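You operate a simulated robot arm through the tools that you are given. There is no shell and no other tool. Be economical: measure what you need, move in short steps, check, and stop when the job is done.

Carry out the task below with a simulated two-armed robot. There is one attempt and no reset: what you move stays moved.

Task
Press the green button two times. Put the orange tag on the bare end of the trestle table. Take the black tag and put it in the green tub. Take the pot labelled "empty" from the top of the pump bench and leave it on top of the grey round patch. Take the cap off the grey bottle and lay it down on the top of the grey parts bench. Take the black rubber strip and leave it on the top of the low bench. Take the square grey patch on the top of the valve bench and put it away on the top of the repair bench. Fetch the orange rope bag and stand it on the top of the low bench. Fetch the white rowlock and stand it on the teal pad. Take the orange pad and leave it on the top of the long strip table. Press the blue button three times. Take the anchor case and put it on the top of the dark steel bench. Take the sheet pair with the green clip and leave it on the bottom shelf of the tall rack. Open the black lid of the square blue bin. Do these in any order. Set down upright: what you pick out, orange rope bag, white rowlock, anchor case.

The check looks at the end state, three seconds after you hand in, the way a careful person would. Anything else that was tipped, shoved, dropped, spilled or broken makes it a failure. A push-on lid holds only when it is set on centred and level and pressed home; a screw cap is set on level and turned clockwise until tight. Flat cloth is picked up by pressing the open fingertips on it (5 to 10 N) and closing them slowly along it; thin cloth reads only 2 to 8 mm in the jaws.

Robot
Two 7-joint arms with two-finger grippers on one trunk, on a base that drives. Base frame: it is fixed to the floor where the robot stands at the start and does not move with it; the origin is under the middle of the robot, x ahead of it, y to its left, z up. Units: m, rad, N and s.
The left shoulder is at the start at [0.05, 0.191, 1.092], the right one opposite. With the tool pointing down near the work surface each hand reaches from about 0.1 to 0.7 m from the robot's upright axis, wherever it stands, measured 20 degrees to its own side. Places, roughly: anchor case [-1.25, 2, 0.75]; bare end of the trestle table [0.7, -2.6, 0.6]; black lid of the square blue bin [2.6, 4.3, 1]; black rubber strip (15x4x3 cm) [-2.2, -4, 0.8]; black tag [0.75, -0.5, 0.75]; blue button [0.7, 1.5, 1]; bottom shelf of the tall rack [3.8, 7.3, 0.3]; empty pot, green cup, straight glue pot [0.5, -1, 0.75]; green button [0.7, 0, 1]; green tub (20x17x9 cm) [0.9, -2.5, 0.6]; grey bottle (8x8x23 cm) [-1.4, -3.5, 0.9]; grey round patch (9x9x3 cm) [0.5, -1.3, 0.8]; orange pad (10x8x2 cm) [-2.3, 5, 0.8]; orange rope bag [-2, -2, 1]; orange tag [1, -0.25, 0.75]; sheet pair with the green clip [3.5, 7.25, 1]; square grey patch [-2.25, -3, 0.75]; teal pad (10x8x2 cm) [0.5, -2.2, 0.8]; top of the dark steel bench [-2.3, 5.4, 0.8]; top of the long strip table [-2.3, 2.8, 0.8]; top of the low bench [-4.3, -0.9, 0.6]; top of the repair bench [4.8, 4.3, 0.8]; white rowlock (4x7x11 cm) [0.4, -2.6, 0.7]. Payload 2.69 kg a hand.
Tool frame (each hand has its own): the origin (TCP) lies between the finger pads and is the grasp point; the fingertips stand 0.02 m ahead of it; z points along the fingers, y is the line along which they close. Largest opening 0.1 m; the body of the gripper starts 0.063 m behind the TCP.
Orientation is that of the tool frame in the base frame, as a unit quaternion [x, y, z, w]. With the fingers straight down and closing along the base's y, the tool's x points along the base's -x, its y along +y and its z along -z.

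Tools
- The arms move only by the tool step_arm. It takes "left_targets", "right_targets" or both (then of equal length, played together; a hand with none holds still); each is a list of rows, each an object (a shift or turn left out is 0, a gripper value left out holds the last) with "angular": the turn, a rotation vector about the tool's x, y, z in rad, a list of three; "dp": the shift along the tool's x, y, z in m, a list of three; "claw": the gripper command, from -1 (shut) to 1 (fully open), values between in proportion. In form: [{"angular": [ax, ay, az], "dp": [x, y, z], "claw": claw}, ...]. A call has 1 to 10 rows; each row shifts and turns the commanded pose from where the row before left it, along the tool's axes as they then stand. Each row takes 0.2 s and may step no farther than 0.05 m and 0.15 rad from the row before; otherwise, or with a gripper value out of range, the whole call is refused. Where a pose cannot be reached the arm comes as near as it can. A force on the tool above 40 N (or 10 N above the force at the start of the call, whichever is more), or a blocked arm, ends the call early, and 0.2 s more pass. Each finger travels about 0.153 m/s and halts on what it meets, pressing with about 25 N; the grip force reading is that of the motor and also rises with nothing between the fingers. The clock runs only during rows and for 0.2 s after the last one: add rows that do not move to give the fingers time. The reply holds the time, the measured pose of the TCP, the force on the tool along the base axes, the opening and the grip force, in the units named above and with some noise, with the torque about the TCP (base axes, N m) and any sound that the robot's microphone picked up.
- Cameras (640 x 400 px; columns grow to the right, rows downward): "scene" is now at [0.1177, -0.0451, 1.2925]; the picture's right is [-0.59, -0.80, 0.00], its down [-0.24, 0.17, -0.96] and it looks along [0.77, -0.57, -0.29] (base axes); focal length 296 px, centre (320, 200). "left" rides on the left gripper at [0.07, 0.019, -0.099] in its tool frame; the picture's right is [-0.26, 0.97, 0.00], its down [-0.75, -0.20, -0.63] and it looks along [-0.61, -0.16, 0.78] (tool axes); focal length 230 px, centre (320, 200). "right" rides on the right gripper at [0.07, -0.019, -0.099] in its tool frame; the picture's right is [0.26, 0.97, 0.00], its down [-0.75, 0.20, -0.63] and it looks along [-0.61, 0.16, 0.78] (tool axes); focal length 230 px, centre (320, 200). There is no depth. A picture from a camera that has moved, and an enlarged one, comes with that camera's place and axes in the base frame and with its lens. The place of the scene camera against the robot may be out by one fixed shift of up to 0.018 m in any direction.
- get_image(camera): a new picture of that camera. The clock stands still meanwhile.
- lift_body(by): slides the trunk up (or, below 0, down) by that many m; the arms and the scene camera ride with it, the base frame stays. It gives what a move gives, with no picture.
- drive_base(legs): drives the robot by 1 to 6 legs, each [ahead, left, turn to the left] in m, m and rad, along the robot's own axes; the way and the turn of a leg run together, so that a leg with both is an arc; at most 1.5 m and 3.142 rad a leg. The arms and the cameras ride along, it lands a little off, and it stops where it bumps. It gives what a move gives.
- turn_head(pan, tilt): turns the head with the scene camera to pan (to the left, within 1.396 rad either way) and tilt (down, from -0.506 to 1.204), counted from straight ahead of the robot. It gives what a move gives.
- enlarge(camera, box): a new picture of the part [left, top, right, bottom] of that camera's present view, enlarged. The clock stands still meanwhile.
- finish_job(): hands the job in; it is judged then, once.

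Go step by step. Nothing tells you exact positions but the pictures and the camera data: compare them with the known pose of the tool, close in by small moves and look again before you grip or let go. The budget is 567 turns and 370 pictures, counting those below and the enlarged ones. Unless the task says otherwise, let go and move clear before handing in, and close with one line.

The tools are called by a JSON object that holds its "op" and its "data". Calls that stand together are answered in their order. step_arm: Moves the arms, as the interface text tells. Its arguments: {"type":"object","properties":{"left_targets":{"type":"array","items":{"type":"object","properties":{"angular":{"type":"array","items":{"type":"number"}},"dp":{"type":"array","items":{"type":"number"}},"claw":{"type":"number"}}}},"right_targets":{"type":"array","items":{"type":"object","properties":{"angular":{"type":"array","items":{"type":"number"}},"dp":{"type":"array","items":{"type":"number"}},"claw":{"type":"number"}}}}},"required":[]} The other tools are called the same way: lift_body (by) slides the trunk up or down; drive_base (legs) drives the base; turn_head (pan, tilt) turns the head that bears the scene camera; get_image (camera) takes a picture; enlarge (camera, box) takes an enlarged picture of a part of a camera's view; finish_job () hands the job in.

At the start:

```text
clock: 0.0
left_tool_pos: [0.4433, -0.0405, 1.2168]
left_tool_rot: [0.0, 1.0, 0.0, 0.0]
left_ft_force: [0.0, 0.3, -0.1]
left_wrist_torque: [-0.03, 0.02, 0.01]
left_gripper_width: 0.1
left_finger_force: 0.1
right_tool_pos: [0.3949, -0.4447, 1.1963]
right_tool_rot: [0.0, 1.0, 0.0, 0.0]
right_ft_force: [0.1, -0.5, 0.6]
right_wrist_torque: [0.02, 0.01, 0.04]
right_gripper_width: 0.1
right_finger_force: 0.2
trunk travel left (down, up): [-0.15, 0.173]
robot x, y, heading: [0.0005, -0.0008, 0.001]
head pan, tilt: [-0.635, 0.298]
```

scene: 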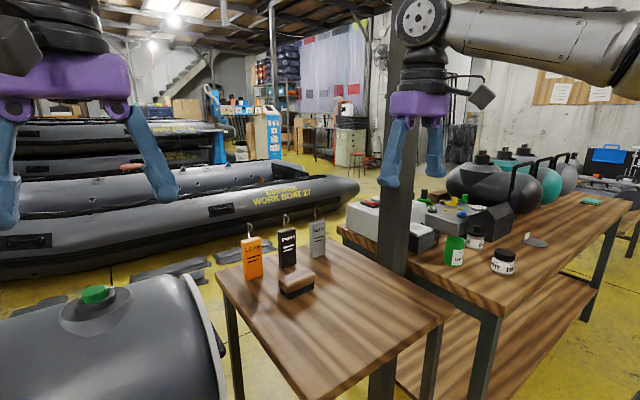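
right: 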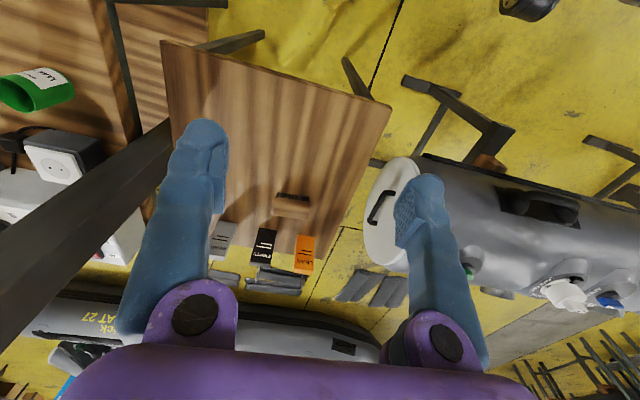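
left: 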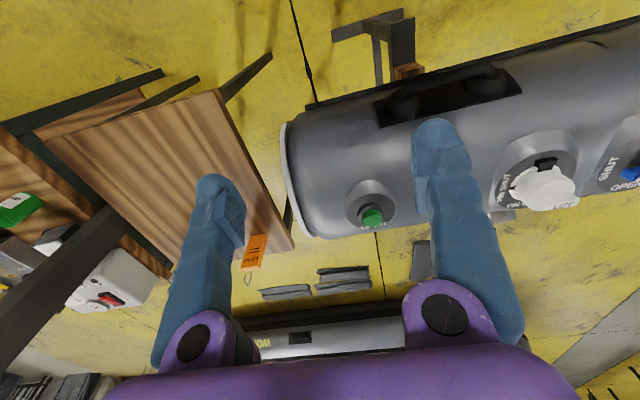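

I see the green button on the grey tank at about [0.69, 0.00, 0.99] and the tags on the small table to its right. I'll enlarge both before moving.

{"op": "enlarge", "data": {"camera": "scene", "box": [20, 230, 180, 330]}}

{"op": "enlarge", "data": {"camera": "scene", "box": [210, 190, 370, 290]}}

{"op": "enlarge", "data": {"camera": "scene", "box": [400, 150, 640, 300]}}

{"op": "turn_head", "data": {"pan": 0.7, "tilt": 0.4}}

{"op": "get_image", "data": {"camera": "scene"}}

```text
4.00 times, centred on (100, 280) of scene
camera zoom: at [0.1177, -0.0451, 1.2925], right [-0.59, -0.8, 0.0], down [-0.24, 0.17, -0.96], along [0.77, -0.57, -0.29], focal length 1182 px, centre (1200, -120)
```

zoom: 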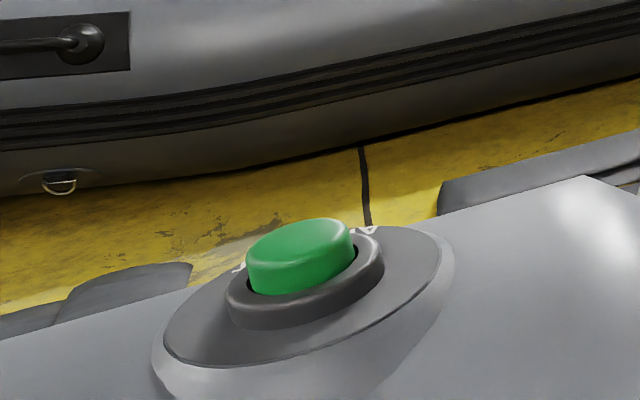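

```text
4.00 times, centred on (290, 240) of scene
camera zoom: at [0.1177, -0.0451, 1.2925], right [-0.59, -0.8, 0.0], down [-0.24, 0.17, -0.96], along [0.77, -0.57, -0.29], focal length 1182 px, centre (440, 40)
```

zoom: 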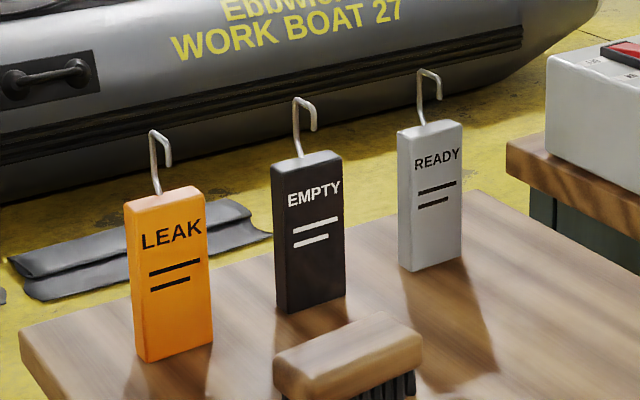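

```text
2.67 times, centred on (520, 225) of scene
camera zoom: at [0.1177, -0.0451, 1.2925], right [-0.59, -0.8, 0.0], down [-0.24, 0.17, -0.96], along [0.77, -0.57, -0.29], focal length 788 px, centre (-213, 133)
```

zoom: 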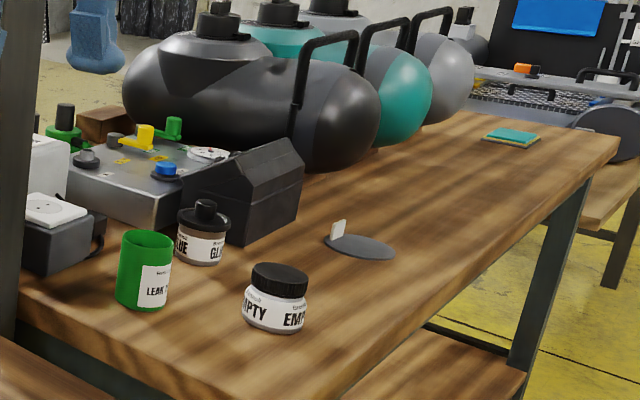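

```text
clock: 1.5
left_tool_pos: [0.4422, -0.0417, 1.2158]
left_tool_rot: [0.0, 1.0, 0.0, 0.0]
left_ft_force: [1.2, 0.2, -0.1]
left_wrist_torque: [0.0, 0.0, -0.02]
left_gripper_width: 0.1001
left_finger_force: 0.1
right_tool_pos: [0.3952, -0.4441, 1.1972]
right_tool_rot: [0.0, 1.0, 0.0, -0.001]
right_ft_force: [-0.8, 0.2, 0.0]
right_wrist_torque: [0.0, 0.02, 0.01]
right_gripper_width: 0.1
right_finger_force: 0.0
trunk travel left (down, up): [-0.15, 0.173]
robot x, y, heading: [-0.0004, 0.0001, 0.001]
head pan, tilt: [0.7, 0.4]
```

```text
363 pictures are left
camera scene: at [0.1135, 0.0699, 1.2831], right [0.64, -0.77, 0.0], down [-0.3, -0.25, -0.92], along [0.71, 0.59, -0.39], focal length 296 px, centre (320, 200)
```

scene: 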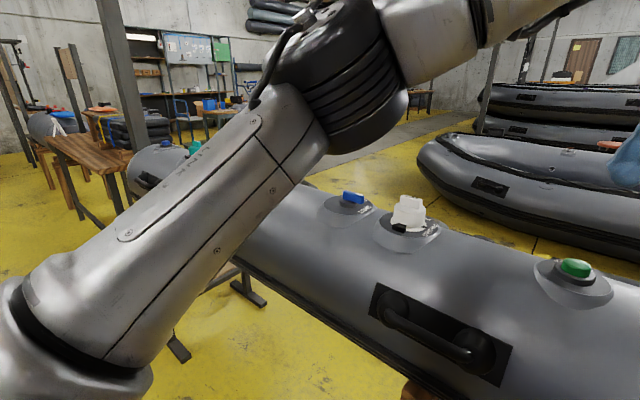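

The green button's axis looks vertical, and the blue button is on the far end of the same tank, at about y 1.48. I'll close the left gripper and move it over the green button.

{"op": "step_arm", "data": {"left_targets": [{"dp": [-0.04, 0.02, 0], "claw": -1}, {"dp": [-0.045, 0.02, 0]}, {"dp": [-0.045, 0, 0]}, {"dp": [-0.045, 0, -0.0]}, {"dp": [-0.045, 0, 0.03]}, {"dp": [-0.03, 0, 0.04]}, {"dp": [0, 0, 0.04]}, {}]}}

{"op": "turn_head", "data": {"pan": 0.0, "tilt": 0.4}}

{"op": "get_image", "data": {"camera": "scene"}}

{"op": "get_image", "data": {"camera": "left"}}

```text
refused: row 5 steps farther than a row can; nothing moved
```

```text
clock: 2.6
left_tool_pos: [0.4436, -0.0403, 1.2151]
left_tool_rot: [-0.001, 1.0, 0.0, 0.0]
left_ft_force: [-0.6, 0.5, -0.2]
left_wrist_torque: [0.04, 0.01, 0.02]
left_gripper_width: 0.0998
left_finger_force: 0.1
right_tool_pos: [0.3947, -0.4448, 1.1979]
right_tool_rot: [0.0, 1.0, 0.0, 0.001]
right_ft_force: [0.4, -0.4, -0.6]
right_wrist_torque: [0.0, 0.02, 0.03]
right_gripper_width: 0.1
right_finger_force: 0.0
trunk travel left (down, up): [-0.15, 0.173]
robot x, y, heading: [-0.0044, -0.0024, -0.0]
head pan, tilt: [0.0, 0.4]
```

```text
362 pictures are left
camera scene: at [0.1352, 0.0104, 1.283], right [0.0, -1.0, 0.0], down [-0.39, 0.0, -0.92], along [0.92, 0.0, -0.39], focal length 296 px, centre (320, 200)
```

scene: 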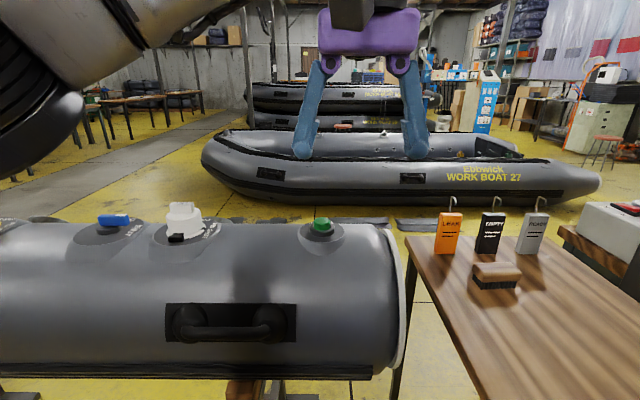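

```text
361 pictures are left
camera left: at [0.3736, -0.0236, 1.3134], right [0.26, 0.97, 0.0], down [0.75, -0.2, 0.63], along [0.61, -0.16, -0.78], focal length 230 px, centre (320, 200)
```

left: 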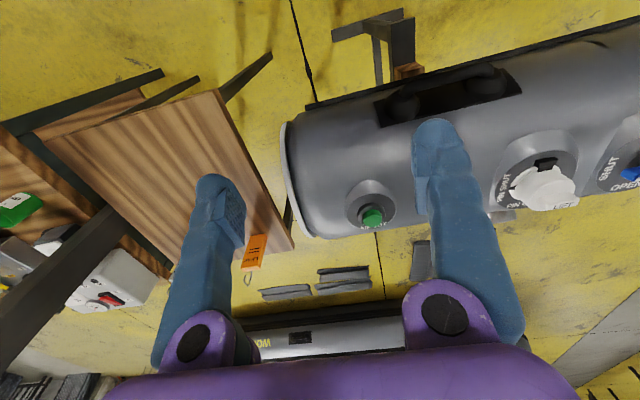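

The scene camera again puts the button at about [0.69, 0.003, 0.993]. I'll move over it with shorter rows.

{"op": "step_arm", "data": {"left_targets": [{"dp": [-0.04, 0.02, 0], "claw": -1}, {"dp": [-0.045, 0.02, 0]}, {"dp": [-0.045, 0, 0]}, {"dp": [-0.045, 0, 0.0]}, {"dp": [-0.04, 0, 0.02]}, {"dp": [-0.032, 0, 0.03]}, {"dp": [0, 0, 0.04]}, {"dp": [0, 0, 0.04]}, {}]}}

{"op": "get_image", "data": {"camera": "scene"}}

{"op": "get_image", "data": {"camera": "left"}}

```text
clock: 4.6
left_tool_pos: [0.5937, 0.0149, 1.0617]
left_tool_rot: [0.0, 1.0, -0.001, 0.0]
left_ft_force: [0.0, 0.2, -0.4]
left_wrist_torque: [0.01, 0.01, 0.0]
left_gripper_width: 0.0001
left_finger_force: 24.9
left hand out of reach, approached as far as the arm can: row 3, 4, 5, 6
right_tool_pos: [0.396, -0.4455, 1.1964]
right_tool_rot: [0.001, 1.0, 0.0, 0.0]
right_ft_force: [0.2, 0.3, 0.1]
right_wrist_torque: [0.03, 0.0, -0.03]
right_gripper_width: 0.1001
right_finger_force: 0.0
trunk travel left (down, up): [-0.15, 0.173]
robot x, y, heading: [0.0, 0.0032, -0.003]
head pan, tilt: [0.0, 0.4]
```

```text
360 pictures are left
camera scene: at [0.135, 0.0102, 1.2831], right [0.0, -1.0, 0.0], down [-0.39, 0.0, -0.92], along [0.92, 0.0, -0.39], focal length 296 px, centre (320, 200)
```

scene: 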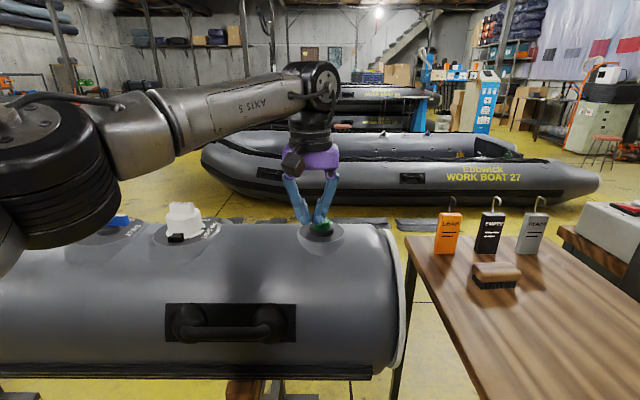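

```text
359 pictures are left
camera left: at [0.5246, 0.0327, 1.1588], right [0.26, 0.97, 0.0], down [0.75, -0.2, 0.63], along [0.61, -0.16, -0.78], focal length 230 px, centre (320, 200)
```

left: 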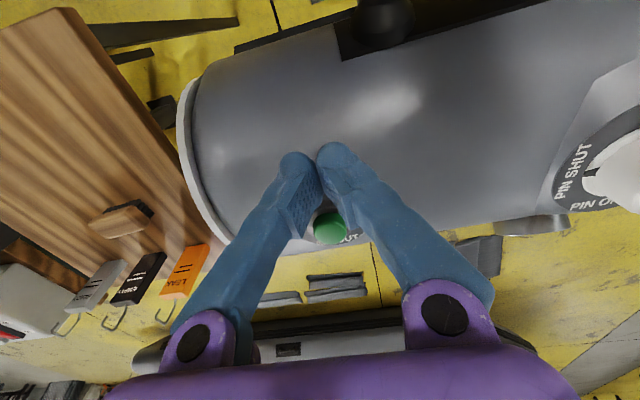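

The arm reaches only x 0.594 from here. I'll drive slightly ahead and to the right, then recheck.

{"op": "drive_base", "data": {"legs": [[0.08, -0.1, 0]]}}

{"op": "get_image", "data": {"camera": "left"}}

```text
clock: 6.1
left_tool_pos: [0.6761, -0.0856, 1.0599]
left_tool_rot: [-0.001, 1.0, 0.0, -0.001]
left_ft_force: [0.1, -0.4, -0.8]
left_wrist_torque: [0.03, 0.05, 0.01]
left_gripper_width: 0.0002
left_finger_force: 25.6
right_tool_pos: [0.4769, -0.5462, 1.1971]
right_tool_rot: [-0.001, 1.0, 0.0, 0.0]
right_ft_force: [-0.3, -0.5, 0.8]
right_wrist_torque: [0.02, 0.0, -0.01]
right_gripper_width: 0.1
right_finger_force: 0.1
trunk travel left (down, up): [-0.15, 0.173]
robot x, y, heading: [0.0783, -0.1003, 0.004]
head pan, tilt: [0.0, 0.4]
```

```text
358 pictures are left
camera left: at [0.6054, -0.0681, 1.1587], right [0.26, 0.97, 0.0], down [0.75, -0.2, 0.63], along [0.61, -0.16, -0.78], focal length 230 px, centre (320, 200)
```

left: 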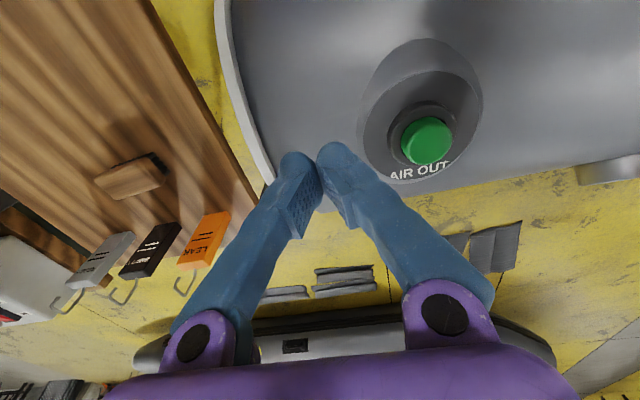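

Button centre reads about [0.697, -0.008, ~1.0]. I'll move over it, then press down in small steps.

{"op": "step_arm", "data": {"left_targets": [{"dp": [-0.01, 0.04, 0]}, {"dp": [-0.011, 0.037, 0]}, {}, {"dp": [0, 0, 0.02]}, {"dp": [0, 0, 0.01]}]}}

{"op": "get_image", "data": {"camera": "left"}}

{"op": "enlarge", "data": {"camera": "scene", "box": [220, 160, 380, 260]}}

```text
clock: 7.3
left_tool_pos: [0.6964, -0.011, 1.0313]
left_tool_rot: [-0.002, 1.0, 0.0, 0.0]
left_ft_force: [0.0, 0.1, -0.5]
left_wrist_torque: [0.0, 0.0, 0.01]
left_gripper_width: 0.0
left_finger_force: 24.9
right_tool_pos: [0.4767, -0.5464, 1.1963]
right_tool_rot: [-0.001, 1.0, 0.0, 0.0]
right_ft_force: [0.2, -0.4, -0.8]
right_wrist_torque: [0.0, 0.02, 0.01]
right_gripper_width: 0.0998
right_finger_force: 0.0
trunk travel left (down, up): [-0.15, 0.173]
robot x, y, heading: [0.0818, -0.1012, -0.0]
head pan, tilt: [0.0, 0.4]
```

```text
357 pictures are left
camera left: at [0.6264, 0.0077, 1.1288], right [0.25, 0.97, 0.0], down [0.75, -0.2, 0.63], along [0.61, -0.16, -0.78], focal length 230 px, centre (320, 200)
```

left: 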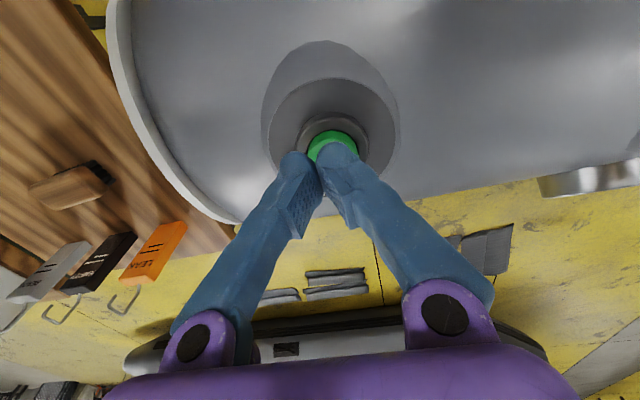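

```text
4.00 times, centred on (300, 210) of scene
camera zoom: at [0.2155, -0.091, 1.2831], right [0.0, -1.0, 0.0], down [-0.39, 0.0, -0.92], along [0.92, 0.0, -0.39], focal length 1182 px, centre (400, 160)
```

zoom: 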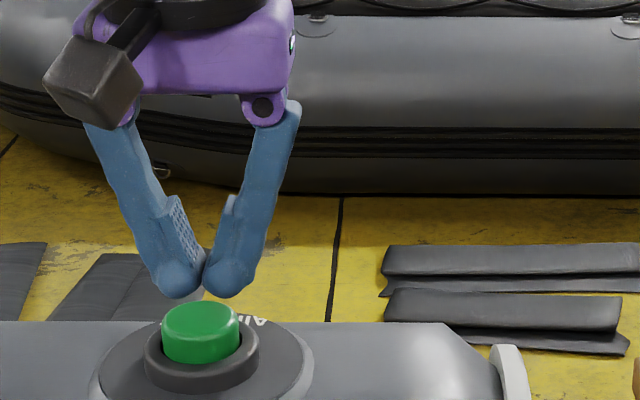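

The button is about 8 mm to the left of the fingertips. I'll shift and press down in fine steps, watching force and sound.

{"op": "step_arm", "data": {"left_targets": [{"dp": [0.002, 0.008, 0]}, {"dp": [0, 0, 0.006]}, {"dp": [0, 0, 0.004]}, {"dp": [0, 0, 0.003]}, {"dp": [0, 0, 0.003]}]}}

```text
clock: 8.5
left_tool_pos: [0.6933, -0.0008, 1.0159]
left_tool_rot: [-0.002, 1.0, 0.0, 0.001]
left_ft_force: [-0.3, 0.3, 0.9]
left_wrist_torque: [-0.01, 0.0, 0.02]
left_gripper_width: 0.0
left_finger_force: 25.1
right_tool_pos: [0.476, -0.5449, 1.1968]
right_tool_rot: [-0.002, 1.0, 0.0, 0.0]
right_ft_force: [0.4, 0.5, 0.4]
right_wrist_torque: [-0.01, 0.02, 0.0]
right_gripper_width: 0.1
right_finger_force: 0.1
trunk travel left (down, up): [-0.15, 0.173]
robot x, y, heading: [0.0793, -0.1016, 0.002]
head pan, tilt: [0.0, 0.4]
```

{"op": "step_arm", "data": {"left_targets": [{"dp": [0, 0, 0.003]}, {"dp": [0, 0, 0.003]}]}}

{"op": "enlarge", "data": {"camera": "scene", "box": [220, 160, 380, 260]}}

```text
clock: 9.1
left_tool_pos: [0.6933, -0.0003, 1.0091]
left_tool_rot: [-0.001, 1.0, 0.0, 0.0]
left_ft_force: [0.3, 0.4, 0.2]
left_wrist_torque: [0.01, 0.05, -0.01]
left_gripper_width: 0.0001
left_finger_force: 24.8
right_tool_pos: [0.4758, -0.5456, 1.1963]
right_tool_rot: [-0.001, 1.0, 0.0, 0.0]
right_ft_force: [-0.3, 0.7, 1.4]
right_wrist_torque: [0.02, 0.01, 0.0]
right_gripper_width: 0.1
right_finger_force: 0.1
trunk travel left (down, up): [-0.15, 0.173]
robot x, y, heading: [0.0809, -0.1033, 0.005]
head pan, tilt: [0.0, 0.4]
```

```text
4.00 times, centred on (300, 210) of scene
camera zoom: at [0.2155, -0.0909, 1.2831], right [0.0, -1.0, 0.0], down [-0.39, 0.0, -0.92], along [0.92, 0.0, -0.39], focal length 1182 px, centre (400, 160)
```

zoom: 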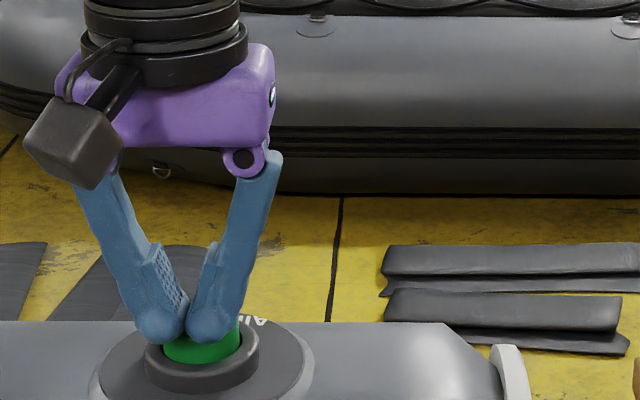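

The tips are slightly left of the button's centre. I'll shift back 6 mm and continue down.

{"op": "step_arm", "data": {"left_targets": [{"dp": [0, 0, -0.004]}, {"dp": [-0.002, -0.006, 0]}, {"dp": [0, 0, 0.004]}, {"dp": [0, 0, 0.003]}, {"dp": [0, 0, 0.003]}]}}

{"op": "get_image", "data": {"camera": "left"}}

```text
clock: 10.3
left_tool_pos: [0.6959, -0.0071, 1.0028]
left_tool_rot: [-0.002, 1.0, -0.001, 0.001]
left_ft_force: [-1.6, 1.7, 3.5]
left_wrist_torque: [0.06, 0.04, 0.01]
left_gripper_width: 0.0
left_finger_force: 24.9
right_tool_pos: [0.4754, -0.546, 1.1968]
right_tool_rot: [-0.001, 1.0, 0.001, -0.001]
right_ft_force: [-0.2, -0.2, 0.0]
right_wrist_torque: [0.04, 0.03, 0.01]
right_gripper_width: 0.1001
right_finger_force: 0.1
trunk travel left (down, up): [-0.15, 0.173]
robot x, y, heading: [0.0814, -0.1031, -0.001]
head pan, tilt: [0.0, 0.4]
```

```text
354 pictures are left
camera left: at [0.6262, 0.0116, 1.1005], right [0.25, 0.97, 0.0], down [0.75, -0.2, 0.63], along [0.61, -0.16, -0.78], focal length 230 px, centre (320, 200)
```

left: 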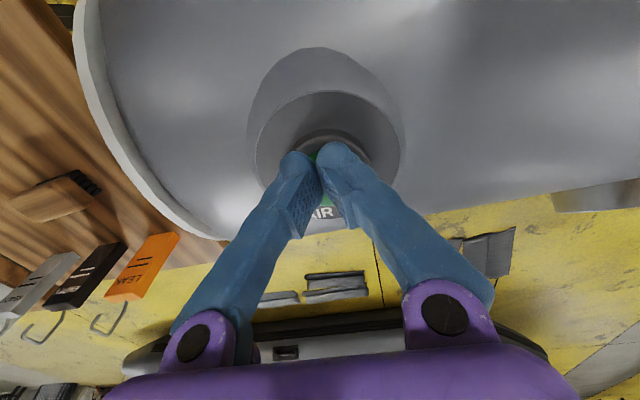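

Contact has started (3.5 N). I'll continue down in 3 mm steps.

{"op": "step_arm", "data": {"left_targets": [{"dp": [0, 0, 0.002]}, {"dp": [0, 0, 0.002]}]}}

```text
clock: 10.9
left_tool_pos: [0.6963, -0.0058, 0.9992]
left_tool_rot: [-0.002, 1.0, 0.0, 0.001]
left_ft_force: [1.0, 0.8, 6.3]
left_wrist_torque: [0.01, -0.01, 0.03]
left_gripper_width: 0.0
left_finger_force: 25.0
right_tool_pos: [0.4752, -0.5458, 1.1972]
right_tool_rot: [-0.001, 1.0, 0.0, 0.0]
right_ft_force: [-0.6, 0.4, -0.5]
right_wrist_torque: [0.02, 0.01, 0.01]
right_gripper_width: 0.1001
right_finger_force: 0.1
trunk travel left (down, up): [-0.15, 0.173]
robot x, y, heading: [0.0813, -0.1035, 0.006]
head pan, tilt: [0.0, 0.4]
heard: click
```

One click heard. I'll release fully and press a second time.

{"op": "step_arm", "data": {"left_targets": [{"dp": [0, 0, -0.015]}, {"dp": [0, 0, -0.01]}, {}, {}]}}

{"op": "step_arm", "data": {"left_targets": [{"dp": [0, 0, 0.01]}, {"dp": [0, 0, 0.008]}, {"dp": [0, 0, 0.003]}, {"dp": [0, 0, 0.002]}, {"dp": [0, 0, 0.002]}]}}

```text
clock: 11.9
left_tool_pos: [0.6961, -0.0074, 1.0243]
left_tool_rot: [-0.002, 1.0, 0.0, 0.001]
left_ft_force: [-1.0, -0.8, 0.4]
left_wrist_torque: [0.01, 0.01, -0.02]
left_gripper_width: 0.0001
left_finger_force: 24.8
right_tool_pos: [0.4756, -0.5462, 1.1977]
right_tool_rot: [-0.001, 1.0, 0.0, 0.0]
right_ft_force: [0.1, 0.4, -0.4]
right_wrist_torque: [0.01, 0.01, 0.0]
right_gripper_width: 0.1
right_finger_force: 0.0
trunk travel left (down, up): [-0.15, 0.173]
robot x, y, heading: [0.0813, -0.0973, 0.004]
head pan, tilt: [0.0, 0.4]
```

```text
clock: 13.1
left_tool_pos: [0.6946, -0.0064, 0.9998]
left_tool_rot: [-0.002, 1.0, 0.0, 0.001]
left_ft_force: [1.8, -1.3, 6.2]
left_wrist_torque: [-0.01, -0.09, -0.04]
left_gripper_width: 0.0
left_finger_force: 24.7
right_tool_pos: [0.4753, -0.5467, 1.1963]
right_tool_rot: [-0.001, 1.0, 0.0, 0.0]
right_ft_force: [-1.0, -0.2, -0.2]
right_wrist_torque: [-0.03, -0.01, -0.01]
right_gripper_width: 0.1002
right_finger_force: 0.0
trunk travel left (down, up): [-0.15, 0.173]
robot x, y, heading: [0.0795, -0.0997, -0.001]
head pan, tilt: [0.0, 0.4]
heard: click
```

Two clicks, so the green button is done. I'll lift the left hand clear, pull it back, slide the base right, and look at the small table with the tags.

{"op": "step_arm", "data": {"left_targets": [{"dp": [0, 0, -0.04]}, {"dp": [0, 0, -0.045]}, {"dp": [0, 0, -0.045]}, {"dp": [0.045, 0, -0.02]}, {"dp": [0.05, 0, 0]}, {"dp": [0.05, 0, 0]}, {"dp": [0.05, 0.0, 0]}, {"dp": [0.05, 0, 0]}]}}

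{"op": "drive_base", "data": {"legs": [[0.02, -0.25, 0]]}}

{"op": "turn_head", "data": {"pan": -0.15, "tilt": 0.7}}

{"op": "get_image", "data": {"camera": "scene"}}

```text
clock: 14.9
left_tool_pos: [0.4485, -0.0068, 1.1502]
left_tool_rot: [-0.002, 1.0, 0.0, 0.001]
left_ft_force: [0.0, 0.5, 1.0]
left_wrist_torque: [0.0, -0.01, 0.02]
left_gripper_width: 0.0
left_finger_force: 24.7
right_tool_pos: [0.4754, -0.5448, 1.1975]
right_tool_rot: [0.0, 1.0, 0.0, 0.0]
right_ft_force: [0.2, -0.2, 0.4]
right_wrist_torque: [0.03, -0.02, 0.0]
right_gripper_width: 0.1
right_finger_force: 0.0
trunk travel left (down, up): [-0.15, 0.173]
robot x, y, heading: [0.0801, -0.0973, -0.003]
head pan, tilt: [0.0, 0.4]
```

```text
clock: 17.9
left_tool_pos: [0.4566, -0.2556, 1.1503]
left_tool_rot: [-0.006, 1.0, 0.0, 0.0]
left_ft_force: [-0.1, 0.1, 0.8]
left_wrist_torque: [-0.03, 0.0, -0.01]
left_gripper_width: 0.0002
left_finger_force: 25.2
right_tool_pos: [0.4872, -0.7939, 1.1963]
right_tool_rot: [-0.005, 1.0, -0.002, 0.0]
right_ft_force: [0.3, 0.2, 0.8]
right_wrist_torque: [-0.02, 0.03, -0.03]
right_gripper_width: 0.1
right_finger_force: 0.1
trunk travel left (down, up): [-0.15, 0.173]
robot x, y, heading: [0.0873, -0.3541, 0.011]
head pan, tilt: [0.0, 0.4]
stopped in leg 1: the robot was blocked; the commanded pose is now the measured one
```

```text
clock: 18.7
left_tool_pos: [0.4568, -0.2548, 1.1495]
left_tool_rot: [-0.005, 1.0, 0.0, 0.0]
left_ft_force: [-0.1, 0.4, -0.1]
left_wrist_torque: [-0.02, 0.01, 0.04]
left_gripper_width: 0.0002
left_finger_force: 24.9
right_tool_pos: [0.4879, -0.7948, 1.1966]
right_tool_rot: [-0.004, 1.0, 0.0, 0.0]
right_ft_force: [-0.4, -0.3, 0.0]
right_wrist_torque: [0.02, 0.0, 0.06]
right_gripper_width: 0.0999
right_finger_force: 0.0
trunk travel left (down, up): [-0.15, 0.173]
robot x, y, heading: [0.0874, -0.3531, 0.011]
head pan, tilt: [-0.15, 0.7]
```

```text
353 pictures are left
camera scene: at [0.2149, -0.3546, 1.2563], right [-0.14, -0.99, 0.0], down [-0.64, 0.09, -0.77], along [0.76, -0.11, -0.64], focal length 296 px, centre (320, 200)
```

scene: 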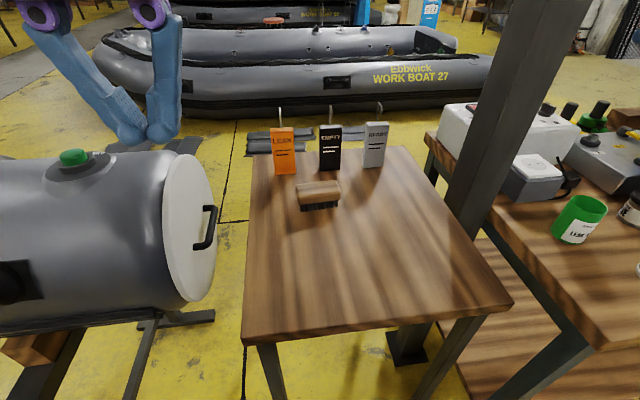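

The drive reported a block at the very end. I'll look right and down to see what the robot is near.

{"op": "turn_head", "data": {"pan": -1.3, "tilt": 0.8}}

{"op": "get_image", "data": {"camera": "scene"}}

{"op": "get_image", "data": {"camera": "right"}}

```text
clock: 20.1
left_tool_pos: [0.4559, -0.2552, 1.1497]
left_tool_rot: [-0.006, 1.0, 0.0, -0.001]
left_ft_force: [0.5, -0.1, 0.6]
left_wrist_torque: [-0.03, -0.02, 0.0]
left_gripper_width: 0.0
left_finger_force: 25.0
right_tool_pos: [0.4878, -0.7947, 1.1963]
right_tool_rot: [-0.004, 1.0, 0.0, 0.001]
right_ft_force: [0.0, 0.3, -0.6]
right_wrist_torque: [0.02, 0.02, -0.01]
right_gripper_width: 0.0999
right_finger_force: 0.1
trunk travel left (down, up): [-0.15, 0.173]
robot x, y, heading: [0.0853, -0.3539, 0.013]
head pan, tilt: [-1.3, 0.799]
```

```text
352 pictures are left
camera scene: at [0.1531, -0.4203, 1.248], right [-0.96, -0.28, 0.0], down [-0.2, 0.69, -0.7], along [0.19, -0.67, -0.72], focal length 296 px, centre (320, 200)
```

scene: 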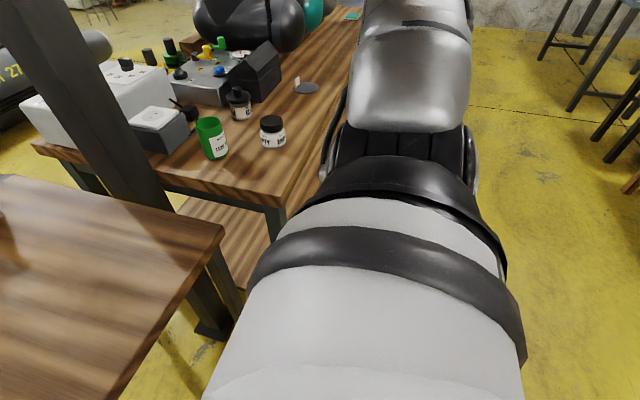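

```text
351 pictures are left
camera right: at [0.4172, -0.8149, 1.2957], right [-0.27, 0.96, 0.0], down [0.75, 0.21, 0.63], along [0.61, 0.17, -0.78], focal length 230 px, centre (320, 200)
```

right: 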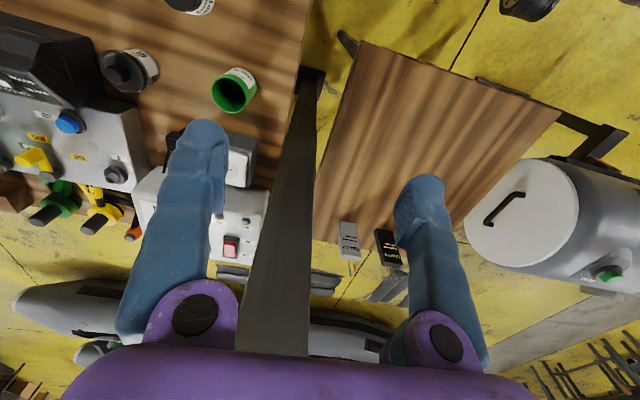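

The block seems to be the base meeting the small table's front at about x 0.09. Turning left will bring the right shoulder closer to the tags, so I'll back off a little and turn 0.7 rad.

{"op": "drive_base", "data": {"legs": [[-0.03, 0, 0], [0, 0, 0.7]]}}

{"op": "turn_head", "data": {"pan": -1.0, "tilt": 0.5}}

{"op": "get_image", "data": {"camera": "scene"}}

{"op": "get_image", "data": {"camera": "right"}}

```text
clock: 22.8
left_tool_pos: [0.2724, -0.0388, 1.1504]
left_tool_rot: [-0.354, 0.935, 0.0, 0.0]
left_ft_force: [0.7, -0.7, -0.3]
left_wrist_torque: [-0.01, 0.02, -0.03]
left_gripper_width: 0.0
left_finger_force: 24.7
right_tool_pos: [0.6485, -0.4264, 1.1969]
right_tool_rot: [-0.353, 0.936, 0.0, 0.001]
right_ft_force: [0.8, 0.1, -0.9]
right_wrist_torque: [-0.01, -0.01, 0.02]
right_gripper_width: 0.0999
right_finger_force: 0.1
trunk travel left (down, up): [-0.15, 0.173]
robot x, y, heading: [0.0556, -0.3563, 0.727]
head pan, tilt: [-1.3, 0.799]
```

```text
clock: 23.6
left_tool_pos: [0.2721, -0.0388, 1.15]
left_tool_rot: [-0.354, 0.935, 0.0, 0.0]
left_ft_force: [0.0, -0.2, -0.6]
left_wrist_torque: [-0.02, -0.04, 0.02]
left_gripper_width: 0.0
left_finger_force: 25.3
right_tool_pos: [0.6478, -0.4267, 1.1959]
right_tool_rot: [-0.353, 0.936, 0.001, 0.0]
right_ft_force: [-0.5, -0.3, -0.9]
right_wrist_torque: [-0.02, 0.0, 0.0]
right_gripper_width: 0.0999
right_finger_force: 0.2
trunk travel left (down, up): [-0.15, 0.173]
robot x, y, heading: [0.0595, -0.3543, 0.723]
head pan, tilt: [-1.0, 0.499]
```

```text
350 pictures are left
camera scene: at [0.1778, -0.3421, 1.2738], right [-0.28, -0.96, 0.0], down [-0.46, 0.13, -0.88], along [0.84, -0.24, -0.48], focal length 296 px, centre (320, 200)
```

scene: 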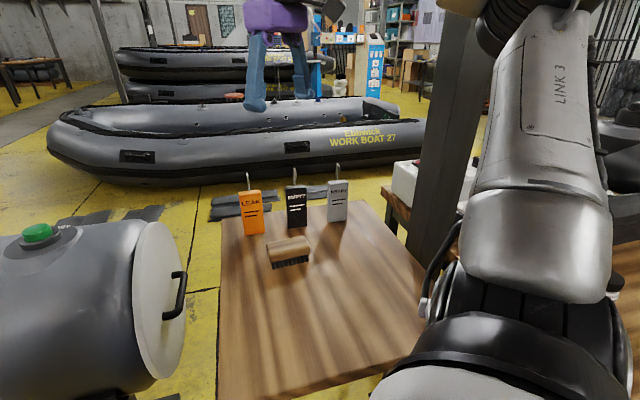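

```text
349 pictures are left
camera right: at [0.6077, -0.4877, 1.2957], right [-0.83, 0.56, 0.0], down [0.43, 0.65, 0.63], along [0.35, 0.52, -0.78], focal length 230 px, centre (320, 200)
```

right: 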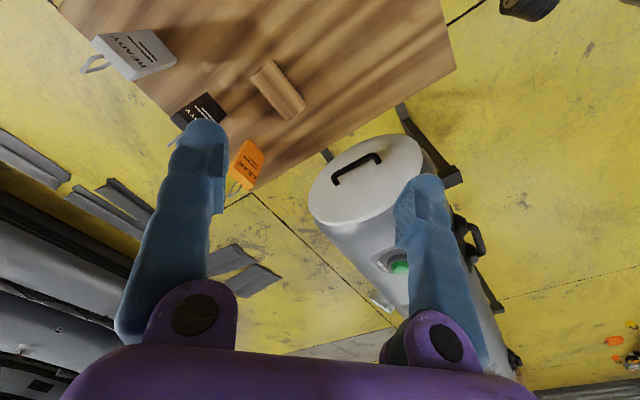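

I see the tags at about x 0.92–0.95, orange y about -0.37. I'll yaw the right hand square to the world, pitch it 45° forward, and look again.

{"op": "step_arm", "data": {"right_targets": [{"angular": [0, 0, 0.145]}, {"angular": [0, 0, 0.145]}, {"angular": [0, 0, 0.145]}, {"angular": [0, 0, 0.145]}, {"angular": [0, 0, 0.14]}, {"angular": [0, -0.15, 0]}, {"angular": [0, -0.15, 0]}, {"angular": [0, -0.15, 0]}, {"angular": [0, -0.15, 0]}, {"angular": [0, -0.15, 0]}]}}

{"op": "get_image", "data": {"camera": "right"}}

```text
clock: 25.8
left_tool_pos: [0.2721, -0.0396, 1.1494]
left_tool_rot: [-0.353, 0.936, 0.0, 0.002]
left_ft_force: [0.5, 0.0, -0.3]
left_wrist_torque: [-0.01, 0.01, 0.02]
left_gripper_width: 0.0002
left_finger_force: 25.1
right_tool_pos: [0.6489, -0.4271, 1.1968]
right_tool_rot: [-0.001, 0.93, 0.0, 0.367]
right_ft_force: [-0.3, 0.1, -0.4]
right_wrist_torque: [-0.02, 0.03, 0.01]
right_gripper_width: 0.1001
right_finger_force: 0.0
trunk travel left (down, up): [-0.15, 0.173]
robot x, y, heading: [0.0578, -0.3528, 0.722]
head pan, tilt: [-1.0, 0.499]
```

```text
348 pictures are left
camera right: at [0.529, -0.4466, 1.2214], right [-0.19, 0.97, -0.18], down [0.12, 0.2, 0.97], along [0.97, 0.16, -0.15], focal length 230 px, centre (320, 200)
```

right: 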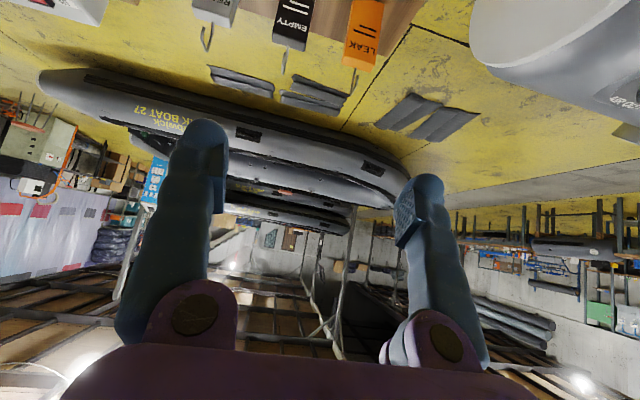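

The orange tag's top is near [0.96, -0.345, ~0.84]. I'll approach to [0.78, -0.345, 0.93].

{"op": "step_arm", "data": {"right_targets": [{"dp": [0.012, 0.012, 0.04]}, {"dp": [0.012, 0.012, 0.04]}, {"dp": [0.012, 0.012, 0.04]}, {"dp": [0.012, 0.012, 0.04]}, {"dp": [0.012, 0.012, 0.04]}, {"dp": [0.012, 0.012, 0.04]}, {"dp": [0.012, 0.01, 0.04]}]}}

{"op": "get_image", "data": {"camera": "right"}}

{"op": "get_image", "data": {"camera": "scene"}}

```text
clock: 27.4
left_tool_pos: [0.2728, -0.0396, 1.1488]
left_tool_rot: [-0.353, 0.936, 0.0, 0.0]
left_ft_force: [-0.8, 0.5, -0.4]
left_wrist_torque: [-0.03, 0.01, 0.02]
left_gripper_width: 0.0
left_finger_force: 25.1
right_tool_pos: [0.778, -0.3449, 0.9343]
right_tool_rot: [-0.001, 0.93, 0.0, 0.367]
right_ft_force: [0.8, -0.1, -0.6]
right_wrist_torque: [-0.02, -0.02, -0.01]
right_gripper_width: 0.1
right_finger_force: 0.1
trunk travel left (down, up): [-0.15, 0.173]
robot x, y, heading: [0.061, -0.3559, 0.721]
head pan, tilt: [-1.0, 0.499]
```

```text
347 pictures are left
camera right: at [0.6578, -0.3644, 0.9589], right [-0.19, 0.97, -0.18], down [0.12, 0.2, 0.97], along [0.97, 0.16, -0.15], focal length 230 px, centre (320, 200)
```

right: 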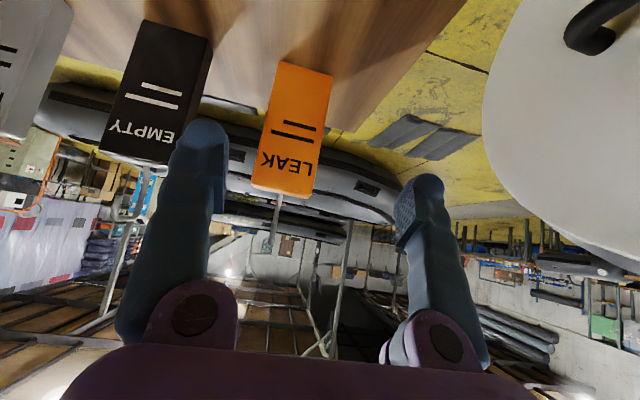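

```text
346 pictures are left
camera scene: at [0.1785, -0.3417, 1.2738], right [-0.27, -0.96, 0.0], down [-0.46, 0.13, -0.88], along [0.84, -0.24, -0.48], focal length 296 px, centre (320, 200)
```

scene: 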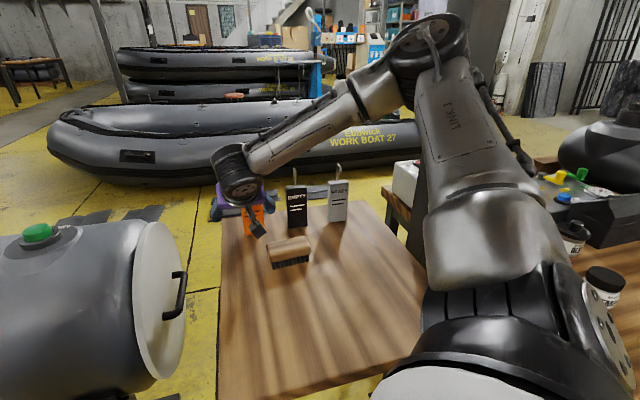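

Triangulation gives the orange tag front-top at about [0.864, -0.366, 0.925] and a table top at z about 0.80. I'll move in along the tool and close on its width.

{"op": "step_arm", "data": {"right_targets": [{"angular": [0, -0.13, 0]}, {"dp": [-0.007, -0.021, 0.02]}, {"dp": [0, 0, 0.03]}, {"dp": [0, 0, 0.02]}]}}

{"op": "get_image", "data": {"camera": "right"}}

```text
clock: 28.4
left_tool_pos: [0.2732, -0.039, 1.1498]
left_tool_rot: [-0.353, 0.936, 0.0, -0.001]
left_ft_force: [-0.4, 0.9, -0.4]
left_wrist_torque: [-0.05, 0.03, -0.01]
left_gripper_width: 0.0
left_finger_force: 24.7
right_tool_pos: [0.8352, -0.3658, 0.8936]
right_tool_rot: [0.0, 0.905, 0.001, 0.426]
right_ft_force: [-0.4, -1.1, -0.8]
right_wrist_torque: [0.0, 0.0, 0.0]
right_gripper_width: 0.0999
right_finger_force: 0.1
trunk travel left (down, up): [-0.15, 0.173]
robot x, y, heading: [0.0595, -0.3526, 0.723]
head pan, tilt: [-1.0, 0.499]
```

```text
345 pictures are left
camera right: at [0.7143, -0.3853, 0.9034], right [-0.17, 0.97, -0.2], down [-0.01, 0.2, 0.98], along [0.99, 0.16, -0.03], focal length 230 px, centre (320, 200)
```

right: 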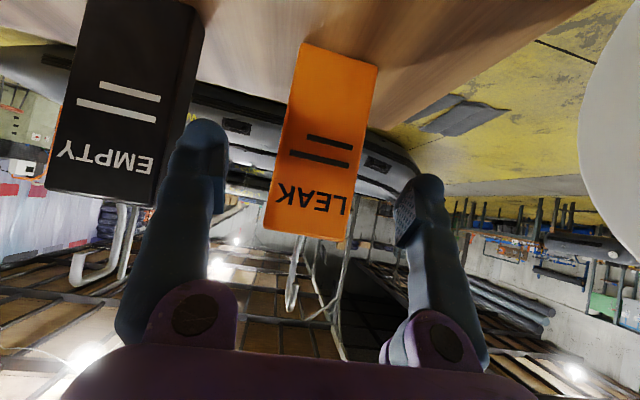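

The tag sits nicely between the fingers. Advance 4 cm and close.

{"op": "step_arm", "data": {"right_targets": [{"dp": [0, 0, 0.02]}, {"dp": [0, 0, 0.02]}, {"claw": -1}, {}, {}]}}

{"op": "get_image", "data": {"camera": "right"}}

```text
clock: 29.6
left_tool_pos: [0.2725, -0.04, 1.1489]
left_tool_rot: [-0.353, 0.936, 0.0, -0.001]
left_ft_force: [0.2, 0.5, 0.6]
left_wrist_torque: [-0.02, -0.03, -0.02]
left_gripper_width: 0.0
left_finger_force: 25.0
right_tool_pos: [0.8677, -0.3639, 0.8698]
right_tool_rot: [0.0, 0.905, 0.0, 0.425]
right_ft_force: [0.2, -0.2, -0.1]
right_wrist_torque: [-0.04, 0.0, 0.0]
right_gripper_width: 0.0548
right_finger_force: 24.9
trunk travel left (down, up): [-0.15, 0.173]
robot x, y, heading: [0.0604, -0.3518, 0.719]
head pan, tilt: [-1.0, 0.499]
```

```text
344 pictures are left
camera right: at [0.7455, -0.3838, 0.879], right [-0.17, 0.97, -0.2], down [-0.01, 0.2, 0.98], along [0.99, 0.16, -0.03], focal length 230 px, centre (320, 200)
```

right: 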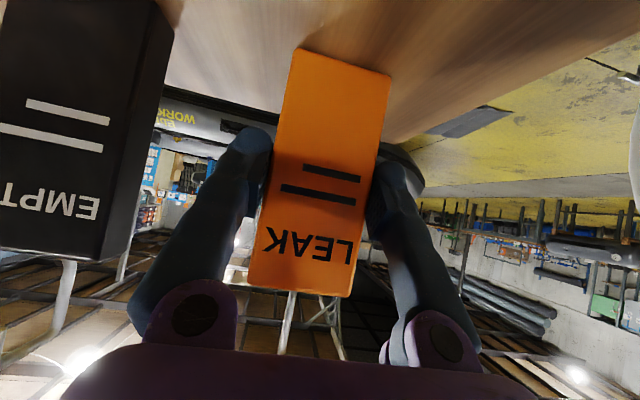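

Orange tag gripped (5.5 cm). I'll lift straight up, then pull back, and then reposition for the black tag with the left hand.

{"op": "step_arm", "data": {"right_targets": [{"dp": [-0.038, 0, -0.031]}, {"dp": [-0.038, 0, -0.031]}, {"dp": [-0.038, 0, -0.031]}, {"dp": [-0.038, 0, -0.031]}, {"dp": [-0.038, 0, -0.031]}, {"dp": [0.031, 0, -0.038]}, {"dp": [0.031, 0, -0.038]}, {"dp": [0.031, 0, -0.038]}, {"dp": [0.031, 0, -0.038]}, {"dp": [0.031, 0, -0.038]}]}}

{"op": "step_arm", "data": {"right_targets": [{"angular": [0, 0.15, 0], "dp": [0.03, 0, -0.03]}, {"angular": [0, 0.15, 0], "dp": [0.03, 0, -0.02]}, {"angular": [0, 0.15, 0], "dp": [0.03, 0, 0]}, {"angular": [0, 0.15, 0], "dp": [0, 0, 0]}, {"angular": [0, 0.15, 0]}, {"angular": [0, 0.13, 0]}, {"angular": [0, 0, -0.145]}, {"angular": [0, 0, -0.145]}, {"angular": [0, 0, -0.145]}, {"angular": [0, 0, -0.145]}]}}

```text
clock: 31.8
left_tool_pos: [0.2722, -0.039, 1.1488]
left_tool_rot: [-0.354, 0.935, 0.0, 0.001]
left_ft_force: [0.6, 0.1, 0.3]
left_wrist_torque: [-0.02, 0.03, 0.03]
left_gripper_width: 0.0001
left_finger_force: 25.0
right_tool_pos: [0.6199, -0.3649, 1.1178]
right_tool_rot: [0.0, 0.904, 0.0, 0.427]
right_ft_force: [-0.3, -1.0, -0.9]
right_wrist_torque: [0.0, 0.03, -0.04]
right_gripper_width: 0.0549
right_finger_force: 24.9
trunk travel left (down, up): [-0.15, 0.173]
robot x, y, heading: [0.0569, -0.3541, 0.724]
head pan, tilt: [-1.0, 0.499]
```

```text
clock: 34.0
left_tool_pos: [0.2731, -0.0392, 1.1492]
left_tool_rot: [-0.354, 0.935, 0.0, 0.0]
left_ft_force: [0.0, -0.1, 0.5]
left_wrist_torque: [-0.01, 0.0, 0.03]
left_gripper_width: 0.0
left_finger_force: 24.6
right_tool_pos: [0.5193, -0.3658, 1.0917]
right_tool_rot: [-0.288, 0.957, 0.0, 0.0]
right_ft_force: [0.3, 0.7, -0.4]
right_wrist_torque: [-0.03, 0.0, 0.01]
right_gripper_width: 0.0001
right_finger_force: 25.3
trunk travel left (down, up): [-0.15, 0.173]
robot x, y, heading: [0.0616, -0.3552, 0.722]
head pan, tilt: [-1.0, 0.499]
```

The right gripper has shut completely: the tag slipped out during the turn. I'll look for it.

{"op": "get_image", "data": {"camera": "scene"}}

{"op": "get_image", "data": {"camera": "right"}}

```text
343 pictures are left
camera scene: at [0.1779, -0.342, 1.2739], right [-0.27, -0.96, 0.0], down [-0.46, 0.13, -0.88], along [0.84, -0.24, -0.48], focal length 296 px, centre (320, 200)
```

scene: 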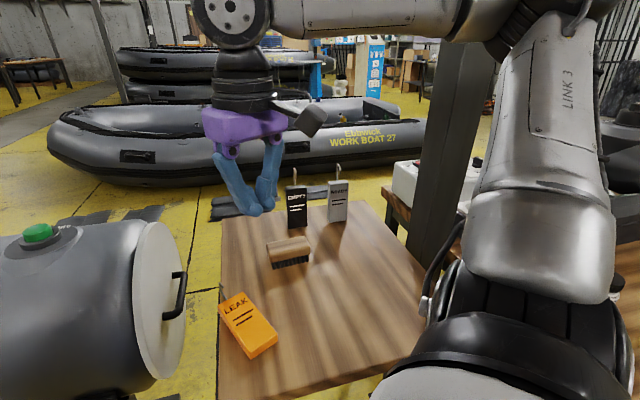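

```text
342 pictures are left
camera right: at [0.4716, -0.4207, 1.1903], right [-0.75, 0.66, 0.0], down [0.52, 0.58, 0.63], along [0.42, 0.47, -0.78], focal length 230 px, centre (320, 200)
```

right: 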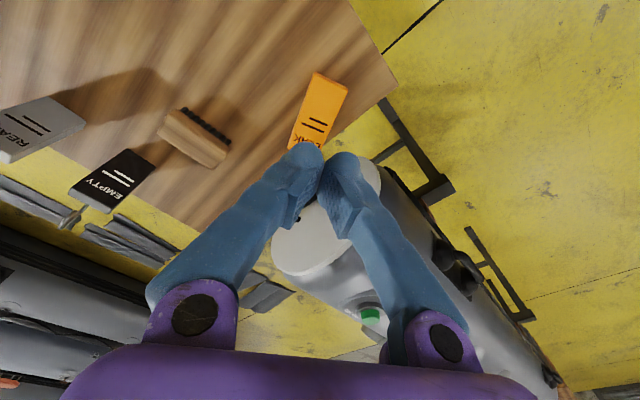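

Luckily it landed flat on the near-left part of the table, around [0.56, -0.33, 0.81]. My grip had been too shallow. I'll hover above it, aligned to its axis, and look.

{"op": "step_arm", "data": {"right_targets": [{"angular": [0, 0, 0.13], "claw": 1}, {"dp": [-0.024, 0.005, 0.03]}, {"dp": [-0.024, 0.005, 0.03]}, {"dp": [-0.023, 0.005, 0.04]}, {"dp": [0, 0, 0.04]}, {}]}}

{"op": "get_image", "data": {"camera": "right"}}

```text
clock: 35.4
left_tool_pos: [0.2728, -0.0391, 1.1496]
left_tool_rot: [-0.353, 0.935, 0.0, 0.0]
left_ft_force: [0.6, 0.2, 0.1]
left_wrist_torque: [0.0, 0.05, 0.0]
left_gripper_width: 0.0
left_finger_force: 24.9
right_tool_pos: [0.5783, -0.3199, 0.951]
right_tool_rot: [-0.224, 0.975, 0.0, 0.0]
right_ft_force: [0.3, 0.1, -0.4]
right_wrist_torque: [-0.01, 0.0, 0.01]
right_gripper_width: 0.1
right_finger_force: 0.1
trunk travel left (down, up): [-0.15, 0.173]
robot x, y, heading: [0.0569, -0.3548, 0.719]
head pan, tilt: [-1.0, 0.499]
```

```text
341 pictures are left
camera right: at [0.5227, -0.3684, 1.0506], right [-0.65, 0.76, 0.0], down [0.59, 0.51, 0.63], along [0.48, 0.41, -0.78], focal length 230 px, centre (320, 200)
```

right: 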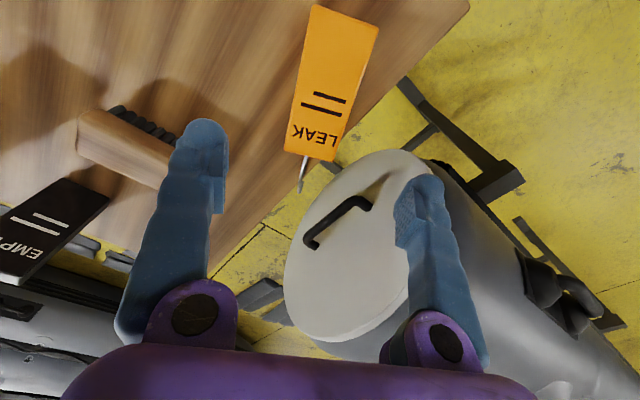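

Geometry confirmed: tag centre [0.566, -0.326], axis 26°. I'll descend and grip slightly toward the hook end.

{"op": "step_arm", "data": {"right_targets": [{"dp": [-0.006, 0, 0.04]}, {"dp": [0, 0, 0.04]}, {"dp": [0, 0, 0.03]}, {"dp": [0, 0, 0.012]}, {"dp": [0, 0, 0.006]}, {"dp": [0, 0, 0.004]}]}}

```text
clock: 36.8
left_tool_pos: [0.2739, -0.0385, 1.1497]
left_tool_rot: [-0.354, 0.935, 0.0, -0.001]
left_ft_force: [0.5, 0.6, 0.1]
left_wrist_torque: [-0.02, -0.01, 0.01]
left_gripper_width: 0.0002
left_finger_force: 25.2
right_tool_pos: [0.5826, -0.3188, 0.8197]
right_tool_rot: [-0.224, 0.975, 0.001, 0.0]
right_ft_force: [0.2, 0.5, -0.4]
right_wrist_torque: [0.0, -0.04, 0.01]
right_gripper_width: 0.1
right_finger_force: 0.1
trunk travel left (down, up): [-0.15, 0.173]
robot x, y, heading: [0.0571, -0.3506, 0.724]
head pan, tilt: [-1.0, 0.499]
```

{"op": "step_arm", "data": {"right_targets": [{"dp": [0, 0, 0.004]}, {"dp": [0, 0, 0.004]}, {"dp": [0, 0, 0.003]}]}}

{"op": "get_image", "data": {"camera": "right"}}

```text
clock: 37.5
left_tool_pos: [0.2708, -0.0408, 1.1503]
left_tool_rot: [-0.353, 0.935, 0.0, 0.002]
left_ft_force: [0.3, 0.1, 0.3]
left_wrist_torque: [-0.02, -0.02, 0.01]
left_gripper_width: 0.0002
left_finger_force: 24.9
right_tool_pos: [0.5832, -0.32, 0.8166]
right_tool_rot: [-0.224, 0.975, -0.001, 0.004]
right_ft_force: [-5.4, -10.1, 24.1]
right_wrist_torque: [-0.28, 0.25, 0.06]
right_gripper_width: 0.1001
right_finger_force: 0.0
trunk travel left (down, up): [-0.15, 0.173]
robot x, y, heading: [0.0572, -0.3542, 0.718]
head pan, tilt: [-1.0, 0.499]
stopped in row 3 (right hand): the force on the tool passed its limit at 45 N (the readings are from after the stop); the commanded pose is now the measured one
```

```text
340 pictures are left
camera right: at [0.5264, -0.3672, 0.9146], right [-0.65, 0.76, 0.0], down [0.58, 0.51, 0.64], along [0.48, 0.41, -0.77], focal length 230 px, centre (320, 200)
```

right: 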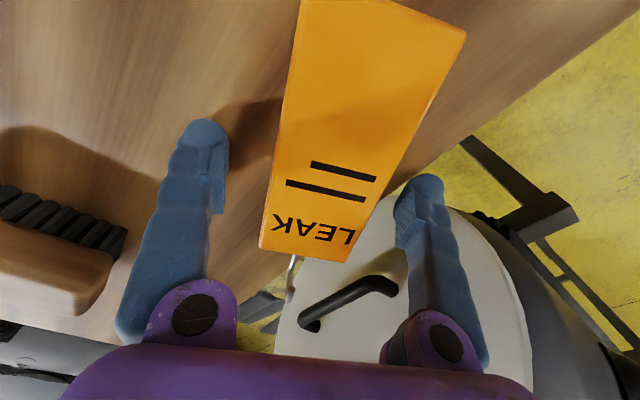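

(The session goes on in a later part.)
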